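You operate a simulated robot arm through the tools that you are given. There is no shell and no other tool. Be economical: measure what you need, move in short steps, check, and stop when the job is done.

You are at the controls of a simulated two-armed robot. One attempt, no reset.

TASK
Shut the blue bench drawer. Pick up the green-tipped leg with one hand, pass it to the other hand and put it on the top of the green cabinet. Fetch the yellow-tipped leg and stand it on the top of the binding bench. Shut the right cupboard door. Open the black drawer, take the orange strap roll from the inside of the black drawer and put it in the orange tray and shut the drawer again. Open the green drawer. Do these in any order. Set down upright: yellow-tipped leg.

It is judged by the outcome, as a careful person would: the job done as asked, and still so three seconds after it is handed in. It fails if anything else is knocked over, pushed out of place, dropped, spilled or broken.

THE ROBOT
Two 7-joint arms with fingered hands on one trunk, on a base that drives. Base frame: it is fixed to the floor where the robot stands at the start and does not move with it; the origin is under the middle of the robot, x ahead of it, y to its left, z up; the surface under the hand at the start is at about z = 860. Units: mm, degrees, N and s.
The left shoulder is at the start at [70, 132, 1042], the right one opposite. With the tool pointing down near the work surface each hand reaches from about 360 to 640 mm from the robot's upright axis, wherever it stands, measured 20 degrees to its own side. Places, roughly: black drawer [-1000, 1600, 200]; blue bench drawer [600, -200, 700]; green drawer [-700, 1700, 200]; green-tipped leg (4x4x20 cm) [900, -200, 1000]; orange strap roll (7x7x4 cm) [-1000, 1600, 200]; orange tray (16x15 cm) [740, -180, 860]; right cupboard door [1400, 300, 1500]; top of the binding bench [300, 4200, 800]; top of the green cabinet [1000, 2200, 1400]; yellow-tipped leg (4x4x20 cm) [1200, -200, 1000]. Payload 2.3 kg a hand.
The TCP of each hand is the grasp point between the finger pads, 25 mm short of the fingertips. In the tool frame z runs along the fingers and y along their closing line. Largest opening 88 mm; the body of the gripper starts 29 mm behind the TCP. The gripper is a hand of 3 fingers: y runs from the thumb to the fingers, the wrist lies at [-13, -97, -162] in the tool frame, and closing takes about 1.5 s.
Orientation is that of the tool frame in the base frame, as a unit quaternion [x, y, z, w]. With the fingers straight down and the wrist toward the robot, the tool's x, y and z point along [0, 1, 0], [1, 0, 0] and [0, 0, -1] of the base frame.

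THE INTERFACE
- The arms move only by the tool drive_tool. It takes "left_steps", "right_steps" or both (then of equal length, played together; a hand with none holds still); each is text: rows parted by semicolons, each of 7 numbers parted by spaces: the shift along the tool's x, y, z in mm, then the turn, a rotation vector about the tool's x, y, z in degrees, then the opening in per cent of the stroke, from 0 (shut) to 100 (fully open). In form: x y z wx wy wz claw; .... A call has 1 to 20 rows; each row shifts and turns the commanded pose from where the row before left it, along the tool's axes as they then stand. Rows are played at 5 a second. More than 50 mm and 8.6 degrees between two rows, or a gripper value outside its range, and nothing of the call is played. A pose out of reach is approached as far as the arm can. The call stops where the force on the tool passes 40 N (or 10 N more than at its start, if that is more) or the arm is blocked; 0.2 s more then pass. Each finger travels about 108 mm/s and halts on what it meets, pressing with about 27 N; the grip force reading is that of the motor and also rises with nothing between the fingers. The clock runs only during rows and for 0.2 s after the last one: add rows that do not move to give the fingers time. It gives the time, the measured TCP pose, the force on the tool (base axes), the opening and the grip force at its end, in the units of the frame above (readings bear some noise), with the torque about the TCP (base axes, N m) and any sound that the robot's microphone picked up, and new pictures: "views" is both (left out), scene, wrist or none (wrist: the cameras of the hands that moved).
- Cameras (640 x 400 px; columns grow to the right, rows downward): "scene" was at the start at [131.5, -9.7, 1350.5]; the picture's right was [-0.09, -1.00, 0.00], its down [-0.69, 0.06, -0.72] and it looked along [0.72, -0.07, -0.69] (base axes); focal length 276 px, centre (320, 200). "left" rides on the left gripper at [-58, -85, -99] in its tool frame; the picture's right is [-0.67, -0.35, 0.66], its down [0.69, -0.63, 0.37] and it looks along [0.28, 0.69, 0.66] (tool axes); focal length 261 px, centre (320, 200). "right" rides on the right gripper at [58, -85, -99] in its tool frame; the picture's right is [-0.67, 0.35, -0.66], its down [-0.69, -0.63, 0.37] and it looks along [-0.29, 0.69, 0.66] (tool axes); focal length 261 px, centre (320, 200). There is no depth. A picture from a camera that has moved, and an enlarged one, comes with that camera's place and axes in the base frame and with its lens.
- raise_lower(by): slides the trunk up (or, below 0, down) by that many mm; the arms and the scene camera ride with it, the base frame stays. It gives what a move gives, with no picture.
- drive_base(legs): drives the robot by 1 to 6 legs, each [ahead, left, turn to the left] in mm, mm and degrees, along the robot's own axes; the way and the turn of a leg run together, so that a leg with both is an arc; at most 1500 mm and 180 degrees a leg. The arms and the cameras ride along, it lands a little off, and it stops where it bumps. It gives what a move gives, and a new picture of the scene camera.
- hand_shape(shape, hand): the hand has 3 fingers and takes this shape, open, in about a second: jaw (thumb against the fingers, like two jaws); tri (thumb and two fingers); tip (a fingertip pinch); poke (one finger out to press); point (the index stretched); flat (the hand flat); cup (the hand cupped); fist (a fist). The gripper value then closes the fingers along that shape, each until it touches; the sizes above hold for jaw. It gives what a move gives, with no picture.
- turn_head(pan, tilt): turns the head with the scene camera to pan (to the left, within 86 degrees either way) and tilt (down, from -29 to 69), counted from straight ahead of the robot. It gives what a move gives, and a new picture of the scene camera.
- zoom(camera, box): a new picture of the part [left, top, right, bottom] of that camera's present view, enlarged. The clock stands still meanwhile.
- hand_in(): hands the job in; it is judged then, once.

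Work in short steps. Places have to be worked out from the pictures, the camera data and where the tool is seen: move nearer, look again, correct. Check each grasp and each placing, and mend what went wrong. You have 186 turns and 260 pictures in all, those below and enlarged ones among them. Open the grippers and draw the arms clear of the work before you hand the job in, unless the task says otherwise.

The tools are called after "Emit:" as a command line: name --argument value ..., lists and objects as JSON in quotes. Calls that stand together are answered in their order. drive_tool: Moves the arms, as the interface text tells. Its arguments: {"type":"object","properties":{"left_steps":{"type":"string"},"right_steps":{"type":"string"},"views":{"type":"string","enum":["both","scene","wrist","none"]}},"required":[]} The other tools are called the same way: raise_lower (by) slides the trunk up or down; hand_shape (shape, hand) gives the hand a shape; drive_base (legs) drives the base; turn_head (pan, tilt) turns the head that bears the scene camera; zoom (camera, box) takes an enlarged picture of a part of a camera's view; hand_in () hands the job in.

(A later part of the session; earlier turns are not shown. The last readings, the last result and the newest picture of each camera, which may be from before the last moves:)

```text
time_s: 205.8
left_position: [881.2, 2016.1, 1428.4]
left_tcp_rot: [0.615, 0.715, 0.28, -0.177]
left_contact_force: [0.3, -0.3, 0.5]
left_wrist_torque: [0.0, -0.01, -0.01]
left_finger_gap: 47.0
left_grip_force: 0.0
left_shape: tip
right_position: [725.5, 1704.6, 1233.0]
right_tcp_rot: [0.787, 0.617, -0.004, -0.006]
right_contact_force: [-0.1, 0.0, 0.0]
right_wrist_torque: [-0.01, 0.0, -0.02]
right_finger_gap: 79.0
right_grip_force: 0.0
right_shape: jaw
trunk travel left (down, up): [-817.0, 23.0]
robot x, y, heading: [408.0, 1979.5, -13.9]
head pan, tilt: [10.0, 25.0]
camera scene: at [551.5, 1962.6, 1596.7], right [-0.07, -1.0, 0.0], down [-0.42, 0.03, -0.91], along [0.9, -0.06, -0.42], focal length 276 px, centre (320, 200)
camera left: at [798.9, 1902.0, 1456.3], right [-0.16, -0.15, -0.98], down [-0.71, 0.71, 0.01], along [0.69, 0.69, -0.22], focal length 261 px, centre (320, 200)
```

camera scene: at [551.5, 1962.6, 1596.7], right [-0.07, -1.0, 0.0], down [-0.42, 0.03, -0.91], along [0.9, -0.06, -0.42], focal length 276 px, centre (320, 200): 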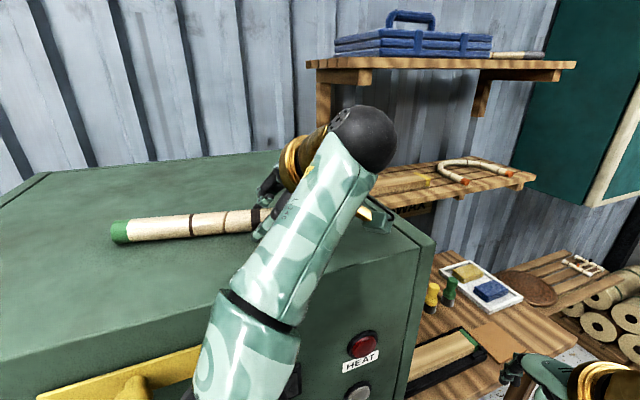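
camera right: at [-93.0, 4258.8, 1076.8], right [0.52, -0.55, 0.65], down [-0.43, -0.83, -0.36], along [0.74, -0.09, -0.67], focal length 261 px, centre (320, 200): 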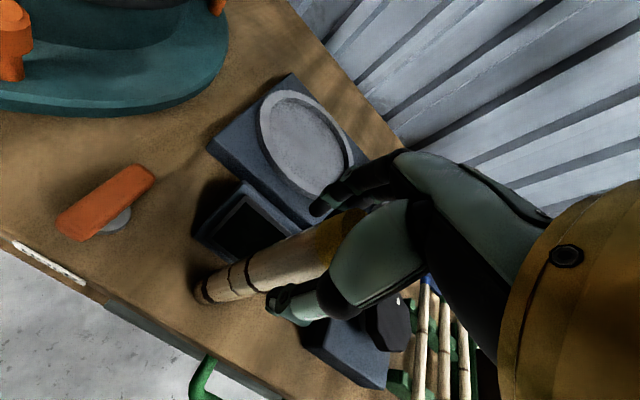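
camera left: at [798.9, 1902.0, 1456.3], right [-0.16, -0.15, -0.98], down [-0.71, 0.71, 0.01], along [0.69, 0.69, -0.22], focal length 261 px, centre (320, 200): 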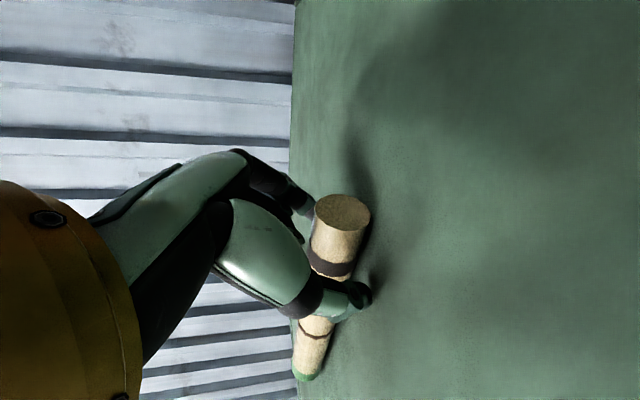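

The leg lies still. I open a little more and raise the trunk to lift the fingers off.

Emit:
drive_tool --left_steps "0 0 0 0 0 0 65; 0 0 0 0 0 0 75; 0 0 0 0 0 0 85; 0 0 0 0 0 0 85" --views "none"

Emit:
raise_lower --by 22

Emit:
zoom --camera "scene" --box '[80, 150, 400, 350]'

```text
time_s: 206.8
left_position: [881.4, 2015.3, 1428.0]
left_tcp_rot: [0.615, 0.716, 0.28, -0.178]
left_contact_force: [-0.1, 0.6, 0.5]
left_wrist_torque: [0.02, 0.02, 0.01]
left_finger_gap: 74.5
left_grip_force: 0.0
left_shape: tip
right_position: [725.9, 1703.5, 1233.6]
right_tcp_rot: [0.787, 0.617, -0.004, -0.005]
right_contact_force: [0.4, 0.3, 0.1]
right_wrist_torque: [-0.01, 0.0, 0.01]
right_finger_gap: 79.0
right_grip_force: 0.1
right_shape: jaw
trunk travel left (down, up): [-817.0, 23.0]
robot x, y, heading: [409.7, 1984.1, -14.0]
head pan, tilt: [10.0, 25.0]
```

```text
time_s: 207.4
left_position: [879.8, 2014.7, 1450.2]
left_tcp_rot: [0.616, 0.715, 0.279, -0.177]
left_contact_force: [0.0, -0.9, 1.0]
left_wrist_torque: [0.02, -0.03, 0.04]
left_finger_gap: 74.9
left_grip_force: 0.1
left_shape: tip
right_position: [725.7, 1705.0, 1255.8]
right_tcp_rot: [0.787, 0.617, -0.005, -0.005]
right_contact_force: [0.2, 0.8, -0.3]
right_wrist_torque: [0.01, 0.01, 0.01]
right_finger_gap: 79.3
right_grip_force: 0.1
right_shape: jaw
trunk travel left (down, up): [-839.0, 1.0]
robot x, y, heading: [412.4, 1983.3, -14.1]
head pan, tilt: [10.0, 25.0]
```

```text
2.00 times, centred on (240, 250) of scene
camera zoom: at [551.2, 1962.8, 1618.8], right [-0.07, -1.0, 0.0], down [-0.42, 0.03, -0.91], along [0.9, -0.06, -0.42], focal length 552 px, centre (480, 100)
```

zoom: 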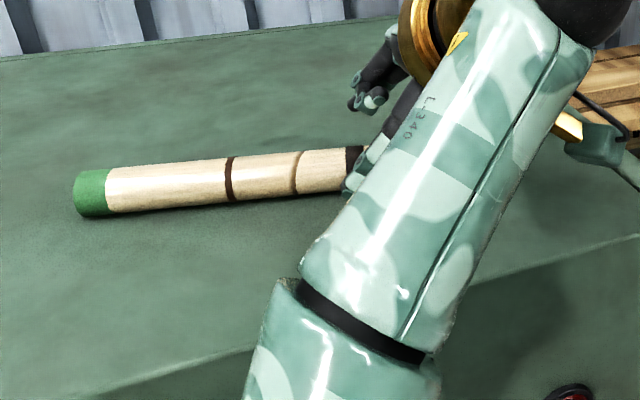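

The finger beyond the leg must not drag it, so I slide the base along the leg's axis to the right until the hand is off its end.

Emit:
drive_base --legs '[[50, -100, 0]]'

```text
time_s: 208.6
left_position: [903.4, 1914.0, 1451.1]
left_tcp_rot: [0.615, 0.717, 0.278, -0.176]
left_contact_force: [-1.0, -0.1, -0.5]
left_wrist_torque: [-0.03, 0.03, 0.03]
left_finger_gap: 74.5
left_grip_force: 0.0
left_shape: tip
right_position: [749.1, 1602.0, 1256.4]
right_tcp_rot: [0.787, 0.617, -0.006, -0.003]
right_contact_force: [-0.5, -0.6, -0.1]
right_wrist_torque: [0.0, 0.02, -0.02]
right_finger_gap: 79.2
right_grip_force: 0.0
right_shape: jaw
trunk travel left (down, up): [-839.0, 1.0]
robot x, y, heading: [437.8, 1873.4, -13.9]
head pan, tilt: [10.0, 25.0]
camera scene: at [573.7, 1862.5, 1619.0], right [-0.07, -1.0, 0.01], down [-0.42, 0.02, -0.91], along [0.9, -0.06, -0.42], focal length 276 px, centre (320, 200)
```

scene: 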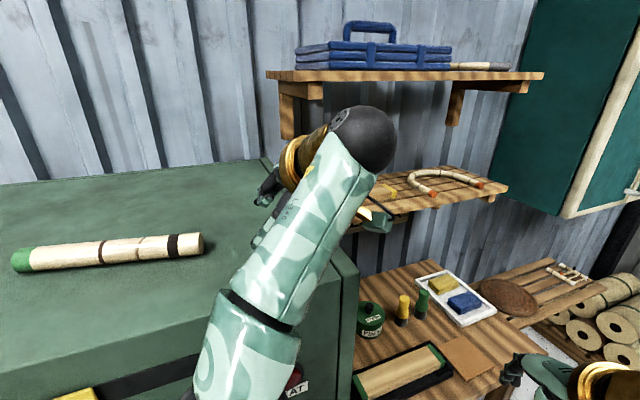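

The green leg lies safely on the cabinet top. I back away and drive round to the front of the drawer chest.

Emit:
drive_base --legs '[[-350, 0, 0], [0, 0, 119], [-751, 0, 0], [0, 995, 0]]'

Emit:
turn_head --pan 0 --tilt 50

```text
time_s: 224.3
left_position: [-926.5, 1370.6, 1449.8]
left_tcp_rot: [-0.307, 0.893, -0.013, -0.33]
left_contact_force: [0.3, -0.7, -0.3]
left_wrist_torque: [0.0, -0.02, -0.01]
left_finger_gap: 74.8
left_grip_force: 0.0
left_shape: tip
right_position: [-578.5, 1388.0, 1254.9]
right_tcp_rot: [-0.134, 0.991, -0.007, 0.0]
right_contact_force: [-0.7, -0.3, 0.1]
right_wrist_torque: [0.0, 0.0, 0.03]
right_finger_gap: 79.2
right_grip_force: 0.1
right_shape: jaw
trunk travel left (down, up): [-839.0, 1.0]
robot x, y, heading: [-667.2, 979.9, 105.0]
head pan, tilt: [10.0, 25.0]
camera scene: at [-721.2, 1106.8, 1618.7], right [0.9, 0.43, 0.0], down [0.18, -0.38, -0.91], along [-0.39, 0.82, -0.42], focal length 276 px, centre (320, 200)
```

scene: 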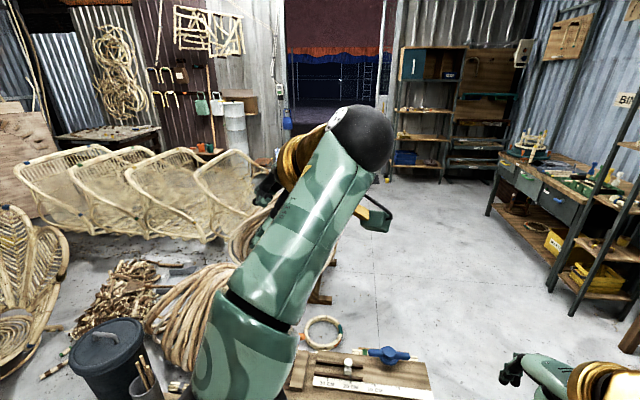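

```text
time_s: 225.2
left_position: [-928.8, 1370.0, 1449.9]
left_tcp_rot: [-0.307, 0.893, -0.012, -0.329]
left_contact_force: [-0.3, 0.4, -0.4]
left_wrist_torque: [0.01, 0.0, 0.02]
left_finger_gap: 74.9
left_grip_force: 0.2
left_shape: tip
right_position: [-579.8, 1386.6, 1256.2]
right_tcp_rot: [-0.134, 0.991, -0.007, 0.001]
right_contact_force: [0.5, 0.0, 0.1]
right_wrist_torque: [0.0, -0.01, 0.0]
right_finger_gap: 79.2
right_grip_force: 0.0
right_shape: jaw
trunk travel left (down, up): [-839.0, 1.0]
robot x, y, heading: [-668.9, 977.8, 105.4]
head pan, tilt: [0.0, 50.0]
camera scene: at [-703.9, 1097.3, 1581.3], right [0.96, 0.26, 0.0], down [0.2, -0.74, -0.64], along [-0.17, 0.62, -0.77], focal length 276 px, centre (320, 200)
```

scene: 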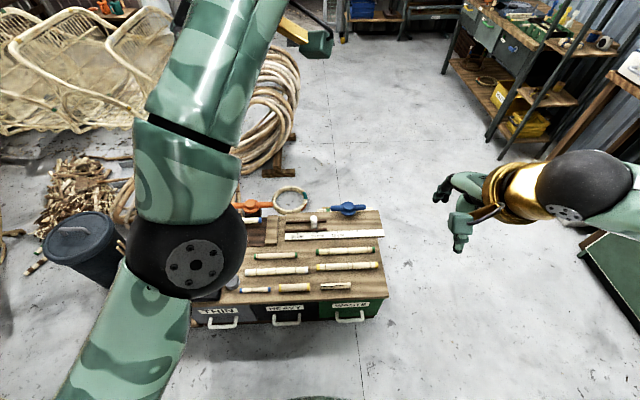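

The three drawers THIN, HEAVY (black) and WASTE (green) face me; their handles are at about f=530 and z=200. I back up and bring the left hand to the standard fingers-down jaw pose before lowering the trunk.

Emit:
drive_base --legs '[[-250, 0, 0]]'

Emit:
drive_tool --left_steps "0 -10 0 0 -7.8 0 80; 0 -10 0 0 -7.8 0 80; 0 -10 0 0 -7.8 0 80; 0 -10 0 0 -7.8 0 80; 0 -10 0 0 -7.8 0 80; 0 0 20 0 0 6.2 80; 0 0 20 0 0 6.2 80; 0 0 20 0 0 6.2 80; 0 0 20 5.4 0 0 80; 0 0 20 5.4 0 0 80; 0 0 40 0 0 0 80" --views "none"

Emit:
hand_shape --hand "left" --shape "jaw"

```text
time_s: 227.0
left_position: [-865.9, 1134.2, 1449.6]
left_tcp_rot: [-0.309, 0.892, -0.014, -0.329]
left_contact_force: [0.2, -0.2, 0.4]
left_wrist_torque: [0.0, -0.03, 0.0]
left_finger_gap: 74.8
left_grip_force: 0.1
left_shape: tip
right_position: [-515.9, 1151.7, 1254.3]
right_tcp_rot: [-0.136, 0.991, -0.009, 0.002]
right_contact_force: [-0.3, 0.0, -1.1]
right_wrist_torque: [0.02, 0.0, 0.01]
right_finger_gap: 79.1
right_grip_force: 0.1
right_shape: jaw
trunk travel left (down, up): [-839.0, 1.0]
robot x, y, heading: [-603.6, 732.6, 105.4]
head pan, tilt: [0.0, 50.0]
camera scene: at [-639.3, 861.4, 1580.8], right [0.96, 0.27, 0.0], down [0.2, -0.74, -0.64], along [-0.17, 0.62, -0.77], focal length 276 px, centre (320, 200)
```

scene: 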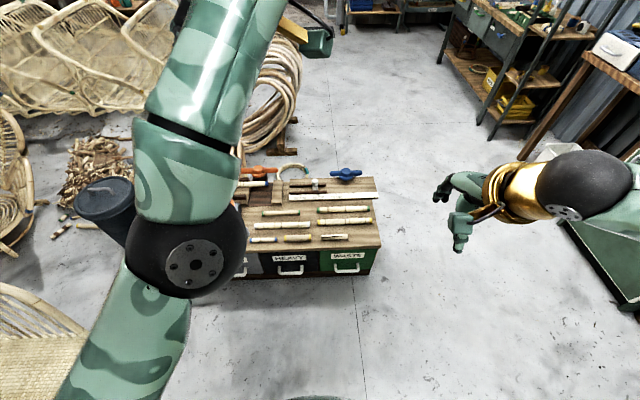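

```text
time_s: 229.4
left_position: [-836.2, 1168.3, 1382.5]
left_tcp_rot: [-0.143, 0.99, -0.005, -0.011]
left_contact_force: [-0.1, 0.1, -0.3]
left_wrist_torque: [-0.01, 0.02, 0.02]
left_finger_gap: 70.5
left_grip_force: 0.0
left_shape: tip
left hand out of reach, approached as far as the arm can: row 1, 2, 3, 4, 5, 6, 7, 8, 9, 10
right_position: [-517.1, 1145.8, 1255.1]
right_tcp_rot: [-0.136, 0.991, -0.006, 0.002]
right_contact_force: [0.1, 0.0, 1.1]
right_wrist_torque: [0.01, 0.03, 0.01]
right_finger_gap: 79.2
right_grip_force: 0.0
right_shape: jaw
trunk travel left (down, up): [-839.0, 1.0]
robot x, y, heading: [-601.5, 735.4, 105.1]
head pan, tilt: [0.0, 50.0]
```

```text
time_s: 230.3
left_position: [-833.6, 1169.0, 1381.3]
left_tcp_rot: [-0.141, 0.99, -0.005, -0.014]
left_contact_force: [0.1, -0.3, 0.4]
left_wrist_torque: [0.0, -0.01, -0.04]
left_finger_gap: 87.9
left_grip_force: 0.0
left_shape: jaw
right_position: [-514.3, 1146.9, 1256.0]
right_tcp_rot: [-0.135, 0.991, -0.007, 0.001]
right_contact_force: [0.0, -0.4, 0.2]
right_wrist_torque: [-0.01, -0.03, 0.0]
right_finger_gap: 78.9
right_grip_force: 0.1
right_shape: jaw
trunk travel left (down, up): [-839.0, 1.0]
robot x, y, heading: [-604.2, 733.5, 105.5]
head pan, tilt: [0.0, 50.0]
```

Both hands point down now. I lower the trunk by 700 and look at the drawers from closer.

Emit:
raise_lower --by -700

Emit:
turn_head --pan 0 --tilt 38

```text
refused: -700 is not a number from -400 to 400
```

```text
time_s: 231.0
left_position: [-834.9, 1170.4, 1381.7]
left_tcp_rot: [-0.142, 0.99, -0.005, -0.014]
left_contact_force: [0.6, 0.2, 0.3]
left_wrist_torque: [-0.01, 0.02, 0.04]
left_finger_gap: 87.7
left_grip_force: 0.1
left_shape: jaw
right_position: [-515.1, 1146.8, 1255.3]
right_tcp_rot: [-0.136, 0.991, -0.007, 0.001]
right_contact_force: [-0.5, -0.3, -1.1]
right_wrist_torque: [-0.02, 0.04, 0.0]
right_finger_gap: 79.1
right_grip_force: 0.2
right_shape: jaw
trunk travel left (down, up): [-839.0, 1.0]
robot x, y, heading: [-603.9, 737.4, 105.2]
head pan, tilt: [0.0, 38.0]
camera scene: at [-640.4, 865.7, 1598.3], right [0.96, 0.27, 0.0], down [0.16, -0.59, -0.79], along [-0.21, 0.76, -0.62], focal length 276 px, centre (320, 200)
```

scene: 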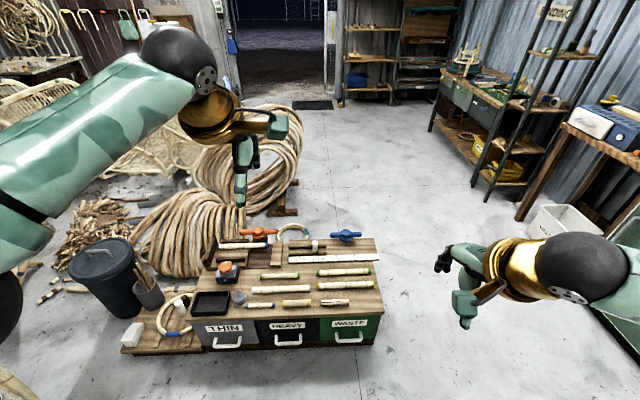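

Trunk steps are limited to 400, so I lower it in two steps.

Emit:
raise_lower --by -400

Emit:
raise_lower --by -300

Emit:
turn_head --pan 0 --tilt 35

```text
time_s: 234.8
left_position: [-835.2, 1168.8, 980.6]
left_tcp_rot: [-0.141, 0.99, -0.005, -0.013]
left_contact_force: [0.5, -0.3, -0.7]
left_wrist_torque: [0.02, -0.01, 0.01]
left_finger_gap: 88.1
left_grip_force: 0.0
left_shape: jaw
right_position: [-516.1, 1147.2, 855.7]
right_tcp_rot: [-0.135, 0.991, -0.007, 0.001]
right_contact_force: [0.2, 0.4, 0.0]
right_wrist_torque: [-0.04, -0.01, 0.01]
right_finger_gap: 79.3
right_grip_force: 0.1
right_shape: jaw
trunk travel left (down, up): [-439.0, 401.0]
robot x, y, heading: [-604.0, 740.6, 105.2]
head pan, tilt: [0.0, 38.0]
```

```text
time_s: 237.8
left_position: [-835.1, 1168.6, 681.6]
left_tcp_rot: [-0.14, 0.99, -0.004, -0.013]
left_contact_force: [-0.2, 0.4, 0.2]
left_wrist_torque: [0.0, 0.02, -0.02]
left_finger_gap: 88.0
left_grip_force: 0.0
left_shape: jaw
right_position: [-514.8, 1147.4, 554.8]
right_tcp_rot: [-0.135, 0.991, -0.007, 0.001]
right_contact_force: [-0.3, -0.2, 0.1]
right_wrist_torque: [0.0, 0.0, -0.02]
right_finger_gap: 79.2
right_grip_force: 0.0
right_shape: jaw
trunk travel left (down, up): [-139.0, 701.0]
robot x, y, heading: [-602.3, 734.0, 105.7]
head pan, tilt: [0.0, 38.0]
```

```text
time_s: 238.5
left_position: [-834.4, 1168.6, 681.2]
left_tcp_rot: [-0.141, 0.99, -0.004, -0.013]
left_contact_force: [0.7, 0.1, -0.2]
left_wrist_torque: [0.0, 0.0, -0.01]
left_finger_gap: 87.9
left_grip_force: 0.0
left_shape: jaw
right_position: [-515.1, 1147.6, 555.8]
right_tcp_rot: [-0.135, 0.991, -0.007, 0.002]
right_contact_force: [1.9, 0.6, 0.0]
right_wrist_torque: [0.0, 0.02, -0.02]
right_finger_gap: 79.1
right_grip_force: 0.1
right_shape: jaw
trunk travel left (down, up): [-139.0, 701.0]
robot x, y, heading: [-604.4, 737.0, 105.6]
head pan, tilt: [0.0, 35.0]
camera scene: at [-641.0, 867.1, 902.9], right [0.96, 0.27, 0.0], down [0.15, -0.55, -0.82], along [-0.22, 0.79, -0.57], focal length 276 px, centre (320, 200)
```

scene: 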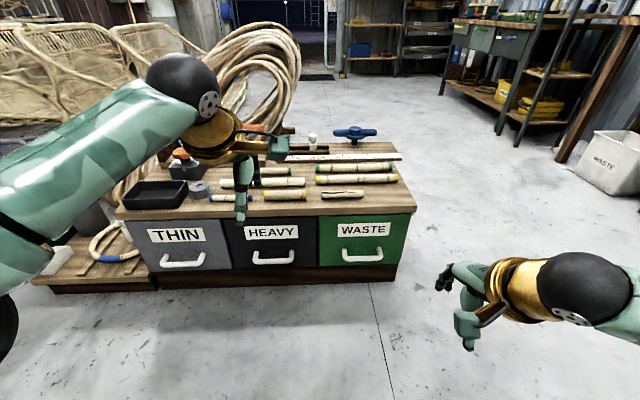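

The HEAVY handle bar is at about f=812, r=-166 and the WASTE one at f=812, r=146, both at z≈180 and some 40 in front of the drawer faces. I pitch the right hand 60° forward so that its fingers can close over and under the bar.

Emit:
drive_tool --right_steps "0 0 0 -7.5 0 0 70; 0 0 0 -7.5 0 0 70; 0 0 0 -7.5 0 0 70; 0 0 0 -7.5 0 0 70; 0 0 0 -7.5 0 0 70; 0 0 0 -7.5 0 0 70; 0 0 0 -7.5 0 0 70; 0 0 0 -7.5 0 0 70" --views "none"

Emit:
raise_lower --by -130

```text
time_s: 240.3
left_position: [-834.1, 1168.4, 680.4]
left_tcp_rot: [-0.141, 0.99, -0.004, -0.014]
left_contact_force: [-0.5, -0.9, 0.5]
left_wrist_torque: [0.01, -0.01, 0.01]
left_finger_gap: 88.0
left_grip_force: 0.1
left_shape: jaw
right_position: [-526.9, 1202.1, 578.0]
right_tcp_rot: [-0.133, 0.911, 0.387, -0.057]
right_contact_force: [0.0, 0.4, 1.0]
right_wrist_torque: [0.04, -0.03, 0.01]
right_finger_gap: 61.8
right_grip_force: 0.0
right_shape: jaw
right hand out of reach, approached as far as the arm can: row 4, 5, 6, 7, 8
trunk travel left (down, up): [-139.0, 701.0]
robot x, y, heading: [-608.5, 734.5, 105.2]
head pan, tilt: [0.0, 35.0]
```

```text
time_s: 241.8
left_position: [-834.8, 1168.8, 551.7]
left_tcp_rot: [-0.14, 0.99, -0.004, -0.014]
left_contact_force: [0.5, -0.4, 0.2]
left_wrist_torque: [-0.01, 0.01, 0.0]
left_finger_gap: 87.9
left_grip_force: 0.0
left_shape: jaw
right_position: [-527.4, 1202.3, 447.0]
right_tcp_rot: [-0.134, 0.911, 0.387, -0.057]
right_contact_force: [0.1, -0.2, 0.0]
right_wrist_torque: [0.02, 0.0, 0.04]
right_finger_gap: 61.8
right_grip_force: 0.0
right_shape: jaw
trunk travel left (down, up): [-9.0, 831.0]
robot x, y, heading: [-603.2, 733.4, 105.3]
head pan, tilt: [0.0, 35.0]
```

I extend the right hand forward and down to the handle's height, still 300 short of it.

Emit:
drive_tool --right_steps "7 -20 32 0 0 0 70; 7 -20 33 0 0 0 70; 7 -20 32 0 0 0 70; 7 -20 33 0 0 0 70; 7 -20 32 0 0 0 70; 8 -20 33 0 0 0 70; 8 -19 33 0 0 0 70; 0 0 0 0 0 0 70" --views "both"

```text
time_s: 243.7
left_position: [-834.9, 1168.7, 551.7]
left_tcp_rot: [-0.14, 0.99, -0.005, -0.014]
left_contact_force: [-0.3, -0.6, -0.2]
left_wrist_torque: [0.02, -0.03, -0.01]
left_finger_gap: 87.7
left_grip_force: 0.1
left_shape: jaw
right_position: [-529.9, 1201.9, 438.3]
right_tcp_rot: [-0.134, 0.911, 0.387, -0.057]
right_contact_force: [0.0, 0.6, 0.5]
right_wrist_torque: [0.0, -0.01, -0.01]
right_finger_gap: 61.7
right_grip_force: 0.1
right_shape: jaw
right hand out of reach, approached as far as the arm can: row 1, 2, 3, 4, 5, 6, 7
trunk travel left (down, up): [-9.0, 831.0]
robot x, y, heading: [-602.0, 735.5, 105.2]
head pan, tilt: [0.0, 35.0]
camera scene: at [-641.0, 867.1, 772.9], right [0.96, 0.27, 0.0], down [0.15, -0.55, -0.82], along [-0.22, 0.79, -0.57], focal length 276 px, centre (320, 200)
camera right: at [-547.4, 1061.9, 447.3], right [0.71, -0.03, 0.71], down [0.71, 0.03, -0.71], along [0.0, 1.0, 0.04], focal length 261 px, centre (320, 200)
```

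scene: 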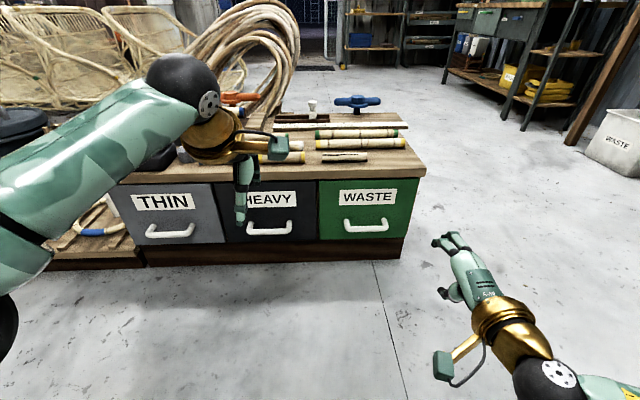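
right: 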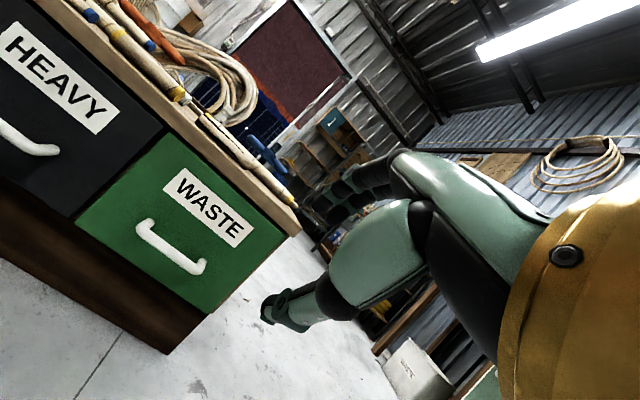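

The 60° pitch is not reachable down here; 30° is enough for clearance. I rotate back to 30°.

Emit:
drive_tool --right_steps "0 0 0 7.5 0 0 70; 0 0 0 7.5 0 0 70; 0 0 0 7.5 0 0 70; 0 0 0 7.5 0 0 70; 0 0 0 0 0 0 70" --views "both"

```text
time_s: 244.8
left_position: [-834.3, 1169.1, 551.3]
left_tcp_rot: [-0.141, 0.99, -0.005, -0.013]
left_contact_force: [0.1, 0.3, -0.4]
left_wrist_torque: [-0.01, 0.01, -0.01]
left_finger_gap: 87.9
left_grip_force: 0.0
left_shape: jaw
right_position: [-529.4, 1203.5, 438.5]
right_tcp_rot: [-0.145, 0.98, 0.137, -0.021]
right_contact_force: [0.4, -0.1, -0.4]
right_wrist_torque: [-0.01, 0.01, 0.02]
right_finger_gap: 61.7
right_grip_force: 0.1
right_shape: jaw
trunk travel left (down, up): [-9.0, 831.0]
robot x, y, heading: [-603.2, 736.5, 105.2]
head pan, tilt: [0.0, 35.0]
camera scene: at [-641.0, 867.1, 772.9], right [0.96, 0.27, 0.0], down [0.15, -0.55, -0.82], along [-0.22, 0.79, -0.57], focal length 276 px, centre (320, 200)
camera right: at [-553.7, 1083.1, 512.4], right [0.6, 0.34, 0.73], down [0.8, -0.28, -0.53], along [0.03, 0.9, -0.45], focal length 261 px, centre (320, 200)
```

scene: 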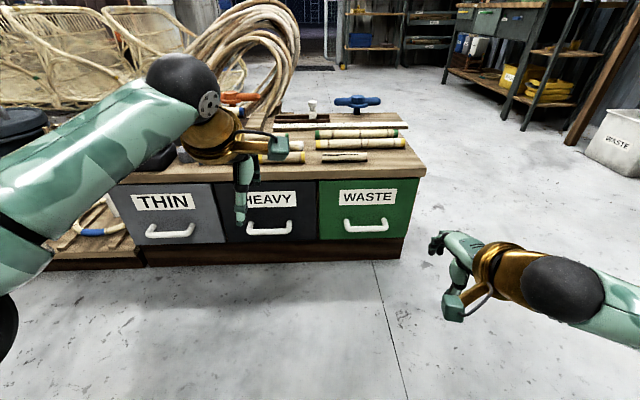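
right: 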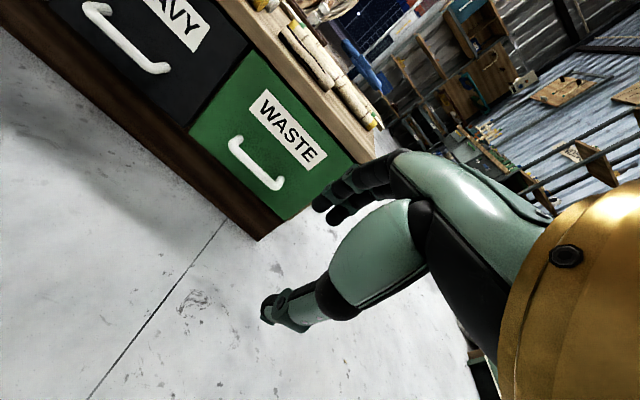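

The commanded pose follows what is reachable. I now move down and forward with the pitch at 16°.

Emit:
drive_tool --right_steps "8 4 44 0 0 0 70; 8 5 44 0 0 0 70; 8 5 44 0 0 0 70; 8 5 44 0 0 0 70; 8 4 44 0 0 0 70; 8 4 40 0 0 0 70; 0 0 0 0 0 0 70" --views "scene"

```text
time_s: 246.4
left_position: [-834.3, 1169.3, 551.3]
left_tcp_rot: [-0.141, 0.99, -0.004, -0.013]
left_contact_force: [-0.6, 0.6, -0.5]
left_wrist_torque: [-0.03, 0.01, -0.02]
left_finger_gap: 88.0
left_grip_force: 0.1
left_shape: jaw
right_position: [-606.4, 1282.9, 194.3]
right_tcp_rot: [-0.144, 0.98, 0.137, -0.021]
right_contact_force: [-0.8, -0.3, 0.1]
right_wrist_torque: [-0.04, 0.0, -0.04]
right_finger_gap: 61.9
right_grip_force: 0.0
right_shape: jaw
trunk travel left (down, up): [-9.0, 831.0]
robot x, y, heading: [-605.6, 738.8, 105.2]
head pan, tilt: [0.0, 35.0]
camera scene: at [-641.1, 867.2, 772.9], right [0.96, 0.27, 0.0], down [0.15, -0.55, -0.82], along [-0.22, 0.79, -0.57], focal length 276 px, centre (320, 200)
```

scene: 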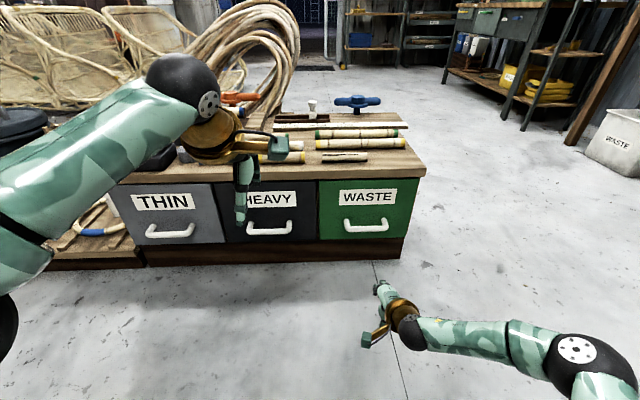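

The handle is at f≈820, r≈150. I pitch 10° more, raise the hand 75, and drive ahead so that it stands above the bar.

Emit:
drive_tool --right_steps "-2 10 -36 0 0 0 80; -2 10 -36 -5 0 0 80; -2 0 0 -5 0 0 80; 0 0 0 0 0 0 80" --views "none"

Emit:
drive_base --legs '[[250, 0, 0]]'

Emit:
zoom --camera "right" --box '[0, 0, 640, 400]'

```text
time_s: 247.4
left_position: [-833.9, 1168.2, 550.9]
left_tcp_rot: [-0.141, 0.99, -0.004, -0.013]
left_contact_force: [-0.1, 0.0, -0.7]
left_wrist_torque: [0.01, 0.0, 0.05]
left_finger_gap: 87.8
left_grip_force: 0.0
left_shape: jaw
right_position: [-597.2, 1283.7, 271.0]
right_tcp_rot: [-0.142, 0.964, 0.221, -0.033]
right_contact_force: [0.2, 0.1, 0.0]
right_wrist_torque: [-0.03, -0.03, -0.01]
right_finger_gap: 70.0
right_grip_force: 0.1
right_shape: jaw
trunk travel left (down, up): [-9.0, 831.0]
robot x, y, heading: [-603.2, 738.4, 105.4]
head pan, tilt: [0.0, 35.0]
```

```text
time_s: 249.3
left_position: [-900.2, 1409.2, 551.7]
left_tcp_rot: [-0.141, 0.99, -0.003, -0.014]
left_contact_force: [-0.6, 0.0, 0.0]
left_wrist_torque: [0.01, 0.01, -0.02]
left_finger_gap: 87.6
left_grip_force: 0.1
left_shape: jaw
right_position: [-662.7, 1524.4, 272.2]
right_tcp_rot: [-0.142, 0.964, 0.221, -0.034]
right_contact_force: [5.6, -18.8, 3.7]
right_wrist_torque: [0.3, 0.03, -0.07]
right_finger_gap: 63.7
right_grip_force: 0.0
right_shape: jaw
trunk travel left (down, up): [-9.0, 831.0]
robot x, y, heading: [-668.5, 974.4, 105.4]
head pan, tilt: [0.0, 35.0]
camera scene: at [-706.7, 1106.3, 773.2], right [0.96, 0.26, 0.0], down [0.15, -0.55, -0.82], along [-0.22, 0.79, -0.57], focal length 276 px, centre (320, 200)
```

scene: 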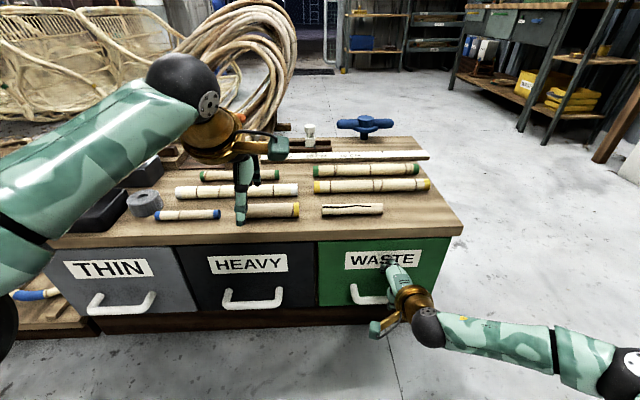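

```text
1.00 times, centred on (320, 200) of right (not enlarged: the box is as wide or as high as the picture)
camera zoom: at [-684.6, 1393.8, 325.8], right [0.63, 0.22, 0.74], down [0.77, -0.19, -0.6], along [0.01, 0.96, -0.29], focal length 261 px, centre (320, 200)
```

zoom: 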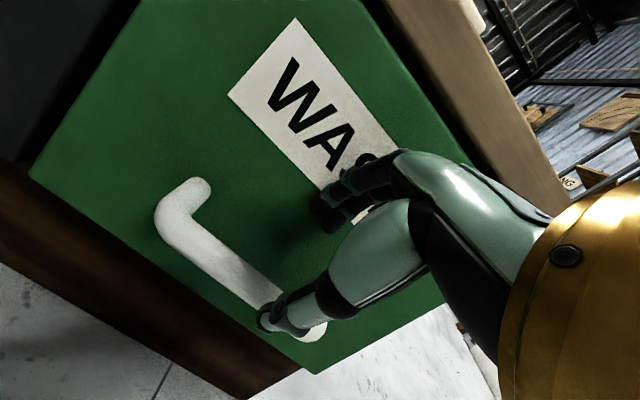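

The fingers touched the drawer face, so the face is at f≈575, the bar at about f=527 and z≈217. I narrow the opening, shift 12 left, back off a little and lower over the bar.

Emit:
drive_tool --right_steps "12 -6 -2 0 0 0 60; 0 -8 16 0 0 0 60; 0 -8 17 0 0 0 60; 0 -8 17 0 0 0 60; 0 0 0 0 0 0 60" --views "wrist"

```text
time_s: 250.5
left_position: [-900.4, 1409.4, 551.6]
left_tcp_rot: [-0.14, 0.99, -0.005, -0.014]
left_contact_force: [-0.5, 0.0, 0.7]
left_wrist_torque: [-0.02, -0.06, 0.01]
left_finger_gap: 87.8
left_grip_force: 0.2
left_shape: jaw
right_position: [-673.4, 1516.1, 270.0]
right_tcp_rot: [-0.142, 0.964, 0.221, -0.034]
right_contact_force: [0.2, 0.6, -0.2]
right_wrist_torque: [0.0, -0.01, 0.03]
right_finger_gap: 52.9
right_grip_force: 0.0
right_shape: jaw
right hand out of reach, approached as far as the arm can: row 2, 3, 4
trunk travel left (down, up): [-9.0, 831.0]
robot x, y, heading: [-667.9, 975.4, 105.3]
head pan, tilt: [0.0, 35.0]
camera right: at [-694.6, 1384.8, 324.1], right [0.63, 0.22, 0.74], down [0.77, -0.19, -0.6], along [0.01, 0.96, -0.29], focal length 261 px, centre (320, 200)
```

right: 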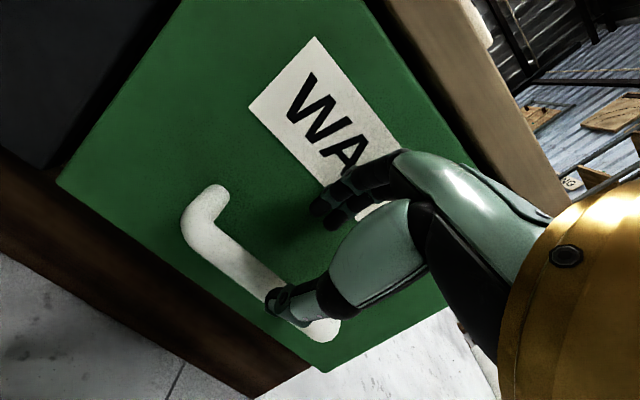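

At this pitch it cannot go lower; 16° worked before. I rotate back by 10° and lower.

Emit:
drive_tool --right_steps "0 0 0 5 0 0 60; 0 0 0 5 0 0 60; 3 -4 16 0 0 0 60; 3 -5 16 0 0 0 60; 0 -5 16 0 0 0 60; 0 0 0 0 0 0 60" --views "both"

```text
time_s: 251.9
left_position: [-900.2, 1409.6, 551.2]
left_tcp_rot: [-0.14, 0.99, -0.004, -0.013]
left_contact_force: [-0.7, 0.2, -0.8]
left_wrist_torque: [0.02, 0.02, -0.02]
left_finger_gap: 87.9
left_grip_force: 0.0
left_shape: jaw
right_position: [-678.7, 1513.6, 219.4]
right_tcp_rot: [-0.144, 0.98, 0.135, -0.021]
right_contact_force: [-0.3, -0.4, 1.6]
right_wrist_torque: [-0.04, 0.0, 0.0]
right_finger_gap: 52.9
right_grip_force: 0.0
right_shape: jaw
trunk travel left (down, up): [-9.0, 831.0]
robot x, y, heading: [-668.2, 977.0, 105.2]
head pan, tilt: [0.0, 35.0]
camera scene: at [-706.9, 1107.9, 772.9], right [0.96, 0.26, 0.0], down [0.15, -0.55, -0.82], along [-0.22, 0.79, -0.57], focal length 276 px, centre (320, 200)
camera right: at [-703.1, 1393.6, 294.5], right [0.6, 0.34, 0.72], down [0.8, -0.29, -0.52], along [0.03, 0.89, -0.45], focal length 261 px, centre (320, 200)
```

scene: 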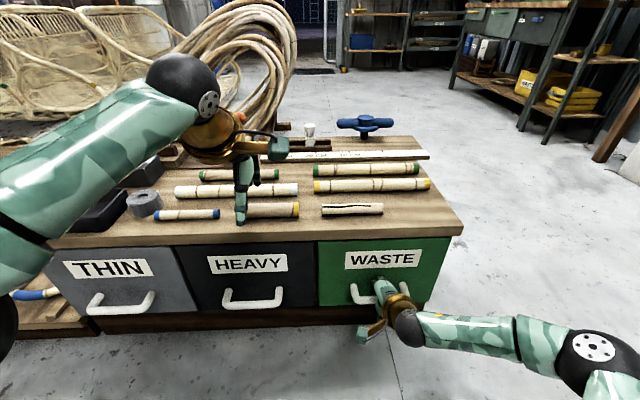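
right: 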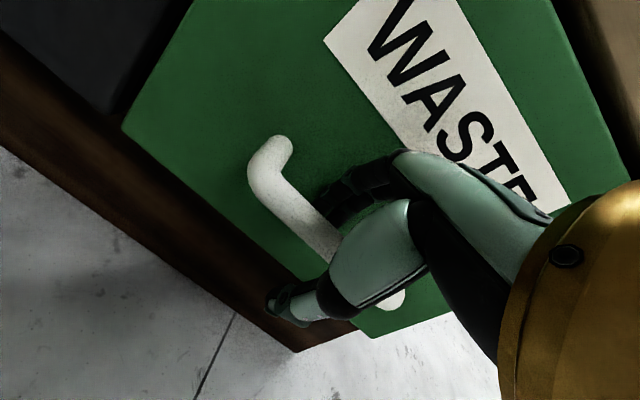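

The bar passes between thumb and fingers at TCP height, so I close on it.

Emit:
drive_tool --right_steps "0 0 0 0 0 0 40; 0 0 0 0 0 0 20; 0 0 0 0 0 0 0; 0 0 0 0 0 0 0; 0 0 0 0 0 0 0; 0 0 0 0 0 0 0" --views "wrist"

```text
time_s: 253.3
left_position: [-899.4, 1411.6, 548.7]
left_tcp_rot: [-0.141, 0.99, -0.007, -0.014]
left_contact_force: [-0.5, -0.1, -0.6]
left_wrist_torque: [-0.03, -0.01, 0.01]
left_finger_gap: 87.8
left_grip_force: 0.0
left_shape: jaw
right_position: [-678.4, 1513.0, 218.6]
right_tcp_rot: [-0.144, 0.98, 0.133, -0.02]
right_contact_force: [-0.4, -1.2, -13.5]
right_wrist_torque: [-0.09, -0.03, 0.02]
right_finger_gap: 6.9
right_grip_force: 27.1
right_shape: jaw
trunk travel left (down, up): [-9.0, 831.0]
robot x, y, heading: [-668.7, 977.7, 105.4]
head pan, tilt: [0.0, 35.0]
camera right: at [-702.9, 1393.9, 292.6], right [0.6, 0.35, 0.72], down [0.8, -0.29, -0.52], along [0.03, 0.89, -0.45], focal length 261 px, centre (320, 200)
```

right: 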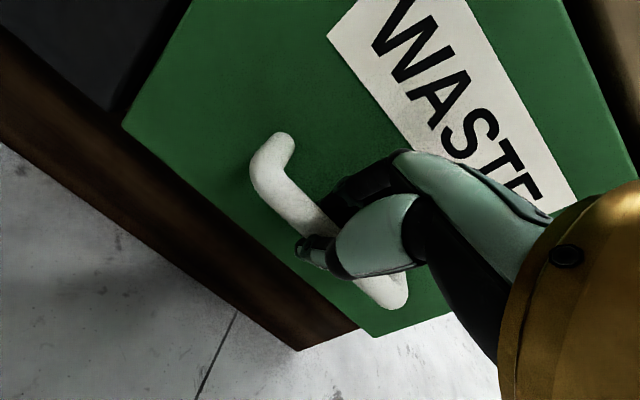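

It holds the bar. I pull by backing the base slowly.

Emit:
drive_base --legs '[[-60, 0, 0]]'

```text
time_s: 254.2
left_position: [-881.4, 1353.0, 549.9]
left_tcp_rot: [-0.139, 0.99, -0.007, -0.014]
left_contact_force: [1.0, -0.4, -0.5]
left_wrist_torque: [0.01, 0.03, 0.01]
left_finger_gap: 88.2
left_grip_force: 0.0
left_shape: jaw
right_position: [-661.7, 1455.1, 218.2]
right_tcp_rot: [-0.143, 0.98, 0.134, -0.021]
right_contact_force: [8.8, 1.9, -16.6]
right_wrist_torque: [-0.12, -0.06, -0.16]
right_finger_gap: 6.5
right_grip_force: 26.9
right_shape: jaw
trunk travel left (down, up): [-9.0, 831.0]
robot x, y, heading: [-654.5, 920.6, 105.1]
head pan, tilt: [0.0, 35.0]
camera scene: at [-690.6, 1052.6, 772.4], right [0.96, 0.26, 0.0], down [0.15, -0.56, -0.82], along [-0.22, 0.79, -0.58], focal length 276 px, centre (320, 200)
```

scene: 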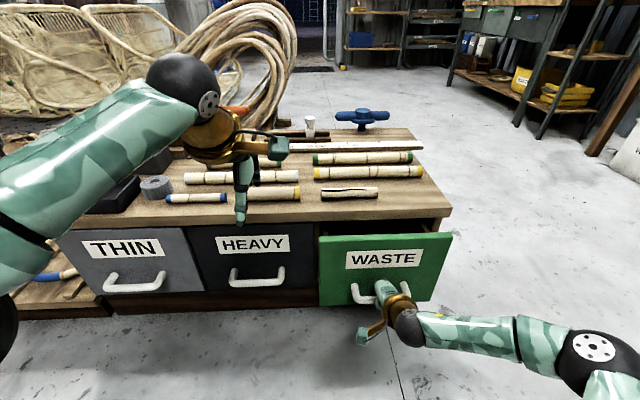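

The drawer slides out. I go on another 150.

Emit:
drive_base --legs '[[-150, 0, 0]]'

```text
time_s: 255.6
left_position: [-842.3, 1209.0, 549.6]
left_tcp_rot: [-0.139, 0.99, -0.007, -0.014]
left_contact_force: [-1.0, 1.0, 0.0]
left_wrist_torque: [0.02, -0.03, -0.01]
left_finger_gap: 88.1
left_grip_force: 0.1
left_shape: jaw
right_position: [-620.6, 1311.9, 218.0]
right_tcp_rot: [-0.14, 0.981, 0.133, -0.019]
right_contact_force: [23.9, 6.4, -19.1]
right_wrist_torque: [-0.17, -0.12, -0.38]
right_finger_gap: 6.0
right_grip_force: 26.9
right_shape: jaw
trunk travel left (down, up): [-9.0, 831.0]
robot x, y, heading: [-615.2, 774.4, 105.3]
head pan, tilt: [0.0, 35.0]
camera scene: at [-650.3, 908.3, 772.3], right [0.97, 0.26, 0.0], down [0.15, -0.56, -0.82], along [-0.22, 0.79, -0.58], focal length 276 px, centre (320, 200)
```

scene: 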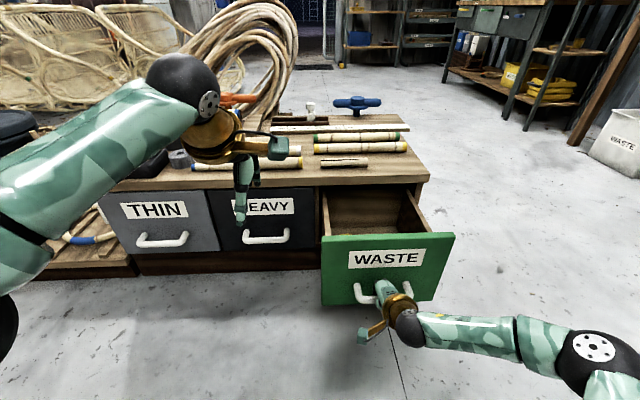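

The green drawer is well open, about 205. I release the handle, lift the hand and leave it open.

Emit:
drive_tool --right_steps "0 0 0 0 0 0 30; 0 0 0 0 0 0 60; 0 0 0 0 0 0 60; 0 5 -20 0 0 0 60; 0 5 -30 0 0 0 60; 0 0 -40 0 0 0 60; 0 -20 -45 0 0 0 60; 0 -30 -40 0 0 0 60; 0 -20 -40 0 0 0 60" --views "scene"

```text
time_s: 257.6
left_position: [-843.2, 1208.1, 551.4]
left_tcp_rot: [-0.139, 0.99, -0.005, -0.013]
left_contact_force: [-0.3, 0.2, -0.7]
left_wrist_torque: [-0.02, 0.02, 0.04]
left_finger_gap: 87.8
left_grip_force: 0.0
left_shape: jaw
right_position: [-586.3, 1199.1, 410.6]
right_tcp_rot: [-0.14, 0.981, 0.136, -0.017]
right_contact_force: [0.5, -0.4, 0.3]
right_wrist_torque: [0.01, -0.01, -0.01]
right_finger_gap: 52.5
right_grip_force: 0.0
right_shape: jaw
trunk travel left (down, up): [-9.0, 831.0]
robot x, y, heading: [-617.3, 776.5, 105.3]
head pan, tilt: [0.0, 35.0]
camera scene: at [-651.0, 905.1, 772.9], right [0.97, 0.26, 0.0], down [0.15, -0.55, -0.82], along [-0.21, 0.79, -0.57], focal length 276 px, centre (320, 200)
```

scene: 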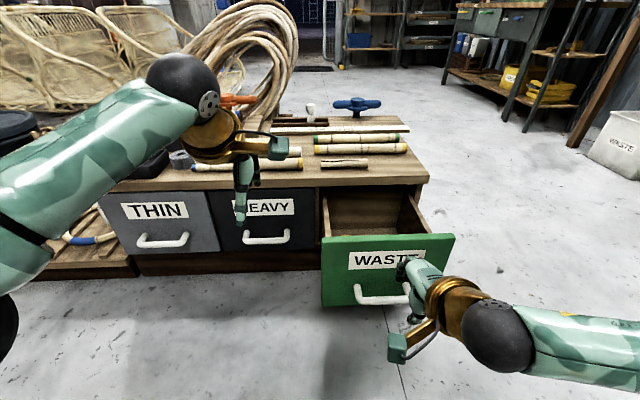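

Next the black drawer with the left hand. I pitch it 16°, lower it to z≈300 and reach forward, keeping the base back because of the open green drawer.

Emit:
drive_tool --left_steps "0 0 0 -8 0 0 70; 0 0 0 -8 0 0 70; 7 7 39 0 0 0 70; 7 7 39 0 0 0 70; 7 7 39 0 0 0 70; 7 7 39 0 0 0 70; 7 7 39 0 0 0 70; 7 8 39 0 0 0 70; 7 8 40 0 0 0 70; 0 0 0 0 0 0 70" --views "scene"

```text
time_s: 259.8
left_position: [-931.7, 1311.2, 302.0]
left_tcp_rot: [-0.135, 0.981, 0.134, -0.033]
left_contact_force: [0.4, -0.2, 0.5]
left_wrist_torque: [0.02, 0.02, 0.0]
left_finger_gap: 61.8
left_grip_force: 0.1
left_shape: jaw
right_position: [-587.7, 1200.3, 410.1]
right_tcp_rot: [-0.141, 0.981, 0.135, -0.018]
right_contact_force: [-0.5, 0.4, -0.1]
right_wrist_torque: [0.0, 0.01, 0.0]
right_finger_gap: 52.0
right_grip_force: 0.1
right_shape: jaw
trunk travel left (down, up): [-9.0, 831.0]
robot x, y, heading: [-612.0, 774.7, 105.0]
head pan, tilt: [0.0, 35.0]
camera scene: at [-651.0, 905.2, 772.9], right [0.97, 0.26, 0.0], down [0.15, -0.55, -0.82], along [-0.21, 0.79, -0.57], focal length 276 px, centre (320, 200)
```

scene: 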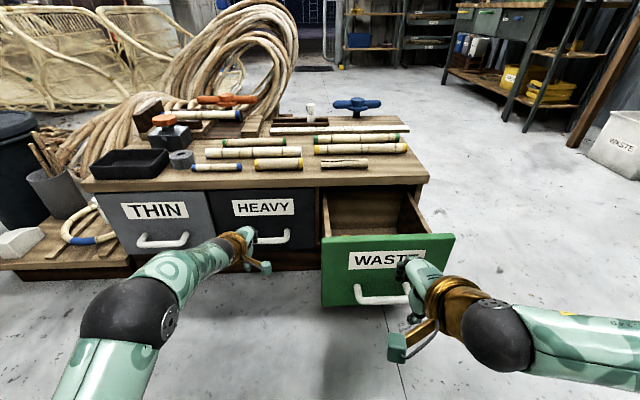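

The hand is at f=601, r=-170, and the bar at about f=722, r=-154. I drive 115 ahead and check.

Emit:
drive_base --legs '[[115, 0, 0]]'

Emit:
drive_tool --left_steps "-10 0 0 0 0 0 60; 0 -6 22 0 0 0 60; 0 0 0 0 0 0 60" --views "wrist"

```text
time_s: 261.0
left_position: [-963.2, 1422.8, 302.2]
left_tcp_rot: [-0.136, 0.981, 0.134, -0.033]
left_contact_force: [0.6, -1.9, -0.6]
left_wrist_torque: [-0.05, -0.02, 0.03]
left_finger_gap: 60.5
left_grip_force: 0.1
left_shape: jaw
right_position: [-618.0, 1311.4, 410.9]
right_tcp_rot: [-0.141, 0.981, 0.135, -0.019]
right_contact_force: [0.1, 0.1, -0.8]
right_wrist_torque: [0.02, 0.0, 0.04]
right_finger_gap: 52.6
right_grip_force: 0.0
right_shape: jaw
trunk travel left (down, up): [-9.0, 831.0]
robot x, y, heading: [-641.5, 886.4, 105.6]
head pan, tilt: [0.0, 35.0]
camera scene: at [-681.6, 1016.4, 772.9], right [0.96, 0.26, 0.0], down [0.15, -0.55, -0.82], along [-0.22, 0.79, -0.57], focal length 276 px, centre (320, 200)
```

scene: 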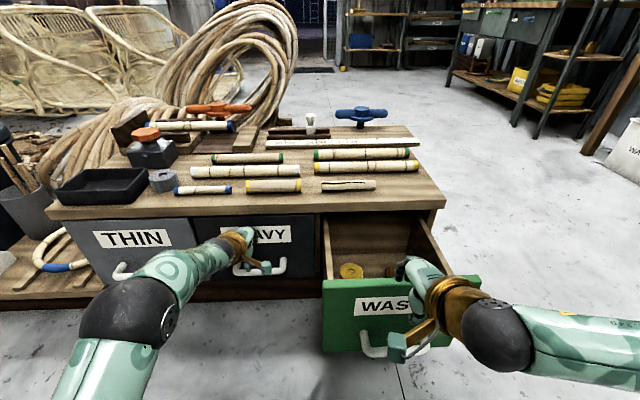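

```text
time_s: 261.8
left_position: [-954.0, 1424.3, 279.2]
left_tcp_rot: [-0.137, 0.981, 0.133, -0.034]
left_contact_force: [0.1, -0.4, -0.3]
left_wrist_torque: [0.0, 0.0, 0.0]
left_finger_gap: 53.0
left_grip_force: 0.0
left_shape: jaw
right_position: [-619.1, 1311.5, 410.9]
right_tcp_rot: [-0.142, 0.98, 0.135, -0.019]
right_contact_force: [-0.3, -0.8, 0.6]
right_wrist_torque: [0.02, 0.0, -0.02]
right_finger_gap: 52.5
right_grip_force: 0.0
right_shape: jaw
trunk travel left (down, up): [-9.0, 831.0]
robot x, y, heading: [-645.2, 883.4, 105.1]
head pan, tilt: [0.0, 35.0]
camera left: at [-866.6, 1337.8, 351.0], right [0.67, 0.03, -0.74], down [-0.53, -0.68, -0.5], along [-0.52, 0.73, -0.44], focal length 261 px, centre (320, 200)
```

left: 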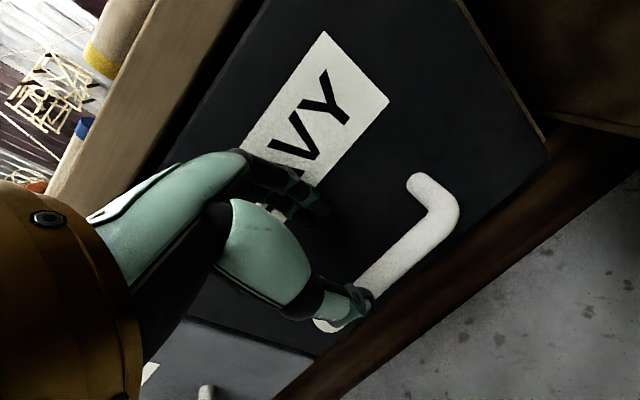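

The bar's centre is at about [-954,1432,218], 8 ahead of the TCP. I lower 61 onto it and close.

Emit:
drive_tool --left_steps "0 -3 20 0 0 0 60; 0 -3 20 0 0 0 60; 0 -3 21 0 0 0 60; 0 0 0 0 0 0 60" --views "wrist"

```text
time_s: 262.8
left_position: [-957.5, 1429.0, 220.2]
left_tcp_rot: [-0.136, 0.981, 0.136, -0.034]
left_contact_force: [9.6, -32.0, 13.0]
left_wrist_torque: [1.25, 0.46, 0.22]
left_finger_gap: 48.7
left_grip_force: 0.0
left_shape: jaw
right_position: [-618.6, 1309.8, 412.5]
right_tcp_rot: [-0.142, 0.98, 0.138, -0.019]
right_contact_force: [0.4, -0.1, 1.0]
right_wrist_torque: [0.02, 0.0, 0.03]
right_finger_gap: 52.2
right_grip_force: 0.1
right_shape: jaw
trunk travel left (down, up): [-9.0, 831.0]
robot x, y, heading: [-641.6, 884.6, 105.3]
head pan, tilt: [0.0, 35.0]
camera left: at [-870.4, 1342.6, 292.1], right [0.67, 0.03, -0.75], down [-0.53, -0.68, -0.5], along [-0.52, 0.73, -0.44], focal length 261 px, centre (320, 200)
```

left: 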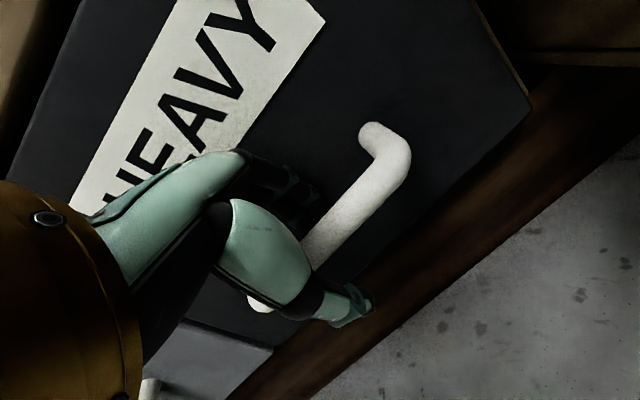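

The bar is between thumb and fingers, and the hand presses on the face. I ease back 6 and close.

Emit:
drive_tool --left_steps "0 -6 -2 0 0 0 50; 0 0 0 0 0 0 25; 0 0 0 0 0 0 0; 0 0 0 0 0 0 0; 0 0 0 0 0 0 0; 0 0 0 0 0 0 0; 0 0 0 0 0 0 0" --views "none"

Emit:
drive_base --legs '[[-70, 0, 0]]'

```text
time_s: 264.4
left_position: [-955.3, 1425.2, 215.9]
left_tcp_rot: [-0.137, 0.981, 0.131, -0.032]
left_contact_force: [0.9, 0.7, -11.0]
left_wrist_torque: [-0.05, -0.05, 0.02]
left_finger_gap: 4.7
left_grip_force: 27.2
left_shape: jaw
right_position: [-617.2, 1312.7, 409.6]
right_tcp_rot: [-0.142, 0.981, 0.134, -0.018]
right_contact_force: [-0.2, -1.0, 0.7]
right_wrist_torque: [-0.01, -0.02, 0.01]
right_finger_gap: 52.2
right_grip_force: 0.0
right_shape: jaw
trunk travel left (down, up): [-9.0, 831.0]
robot x, y, heading: [-642.4, 881.5, 105.0]
head pan, tilt: [0.0, 35.0]
```

```text
time_s: 265.4
left_position: [-935.9, 1357.9, 216.3]
left_tcp_rot: [-0.135, 0.982, 0.132, -0.031]
left_contact_force: [12.8, 3.1, -14.5]
left_wrist_torque: [-0.02, -0.05, -0.14]
left_finger_gap: 5.2
left_grip_force: 27.3
left_shape: jaw
right_position: [-598.2, 1243.7, 408.6]
right_tcp_rot: [-0.141, 0.981, 0.133, -0.018]
right_contact_force: [0.6, -0.5, 0.2]
right_wrist_torque: [0.02, -0.01, -0.01]
right_finger_gap: 52.6
right_grip_force: 0.1
right_shape: jaw
trunk travel left (down, up): [-9.0, 831.0]
robot x, y, heading: [-623.8, 816.5, 105.6]
head pan, tilt: [0.0, 35.0]
camera scene: at [-663.6, 950.7, 772.4], right [0.96, 0.26, 0.0], down [0.15, -0.56, -0.82], along [-0.21, 0.79, -0.58], focal length 276 px, centre (320, 200)
```

scene: 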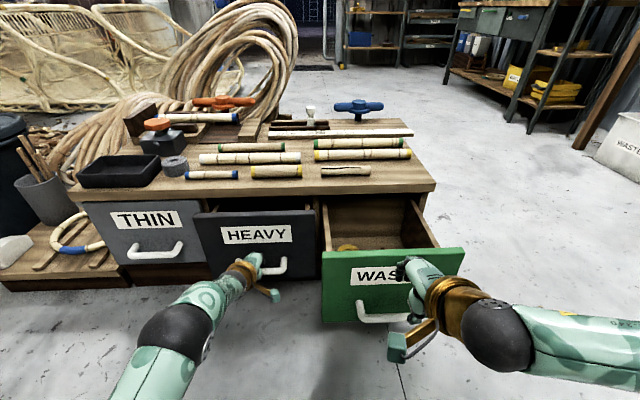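

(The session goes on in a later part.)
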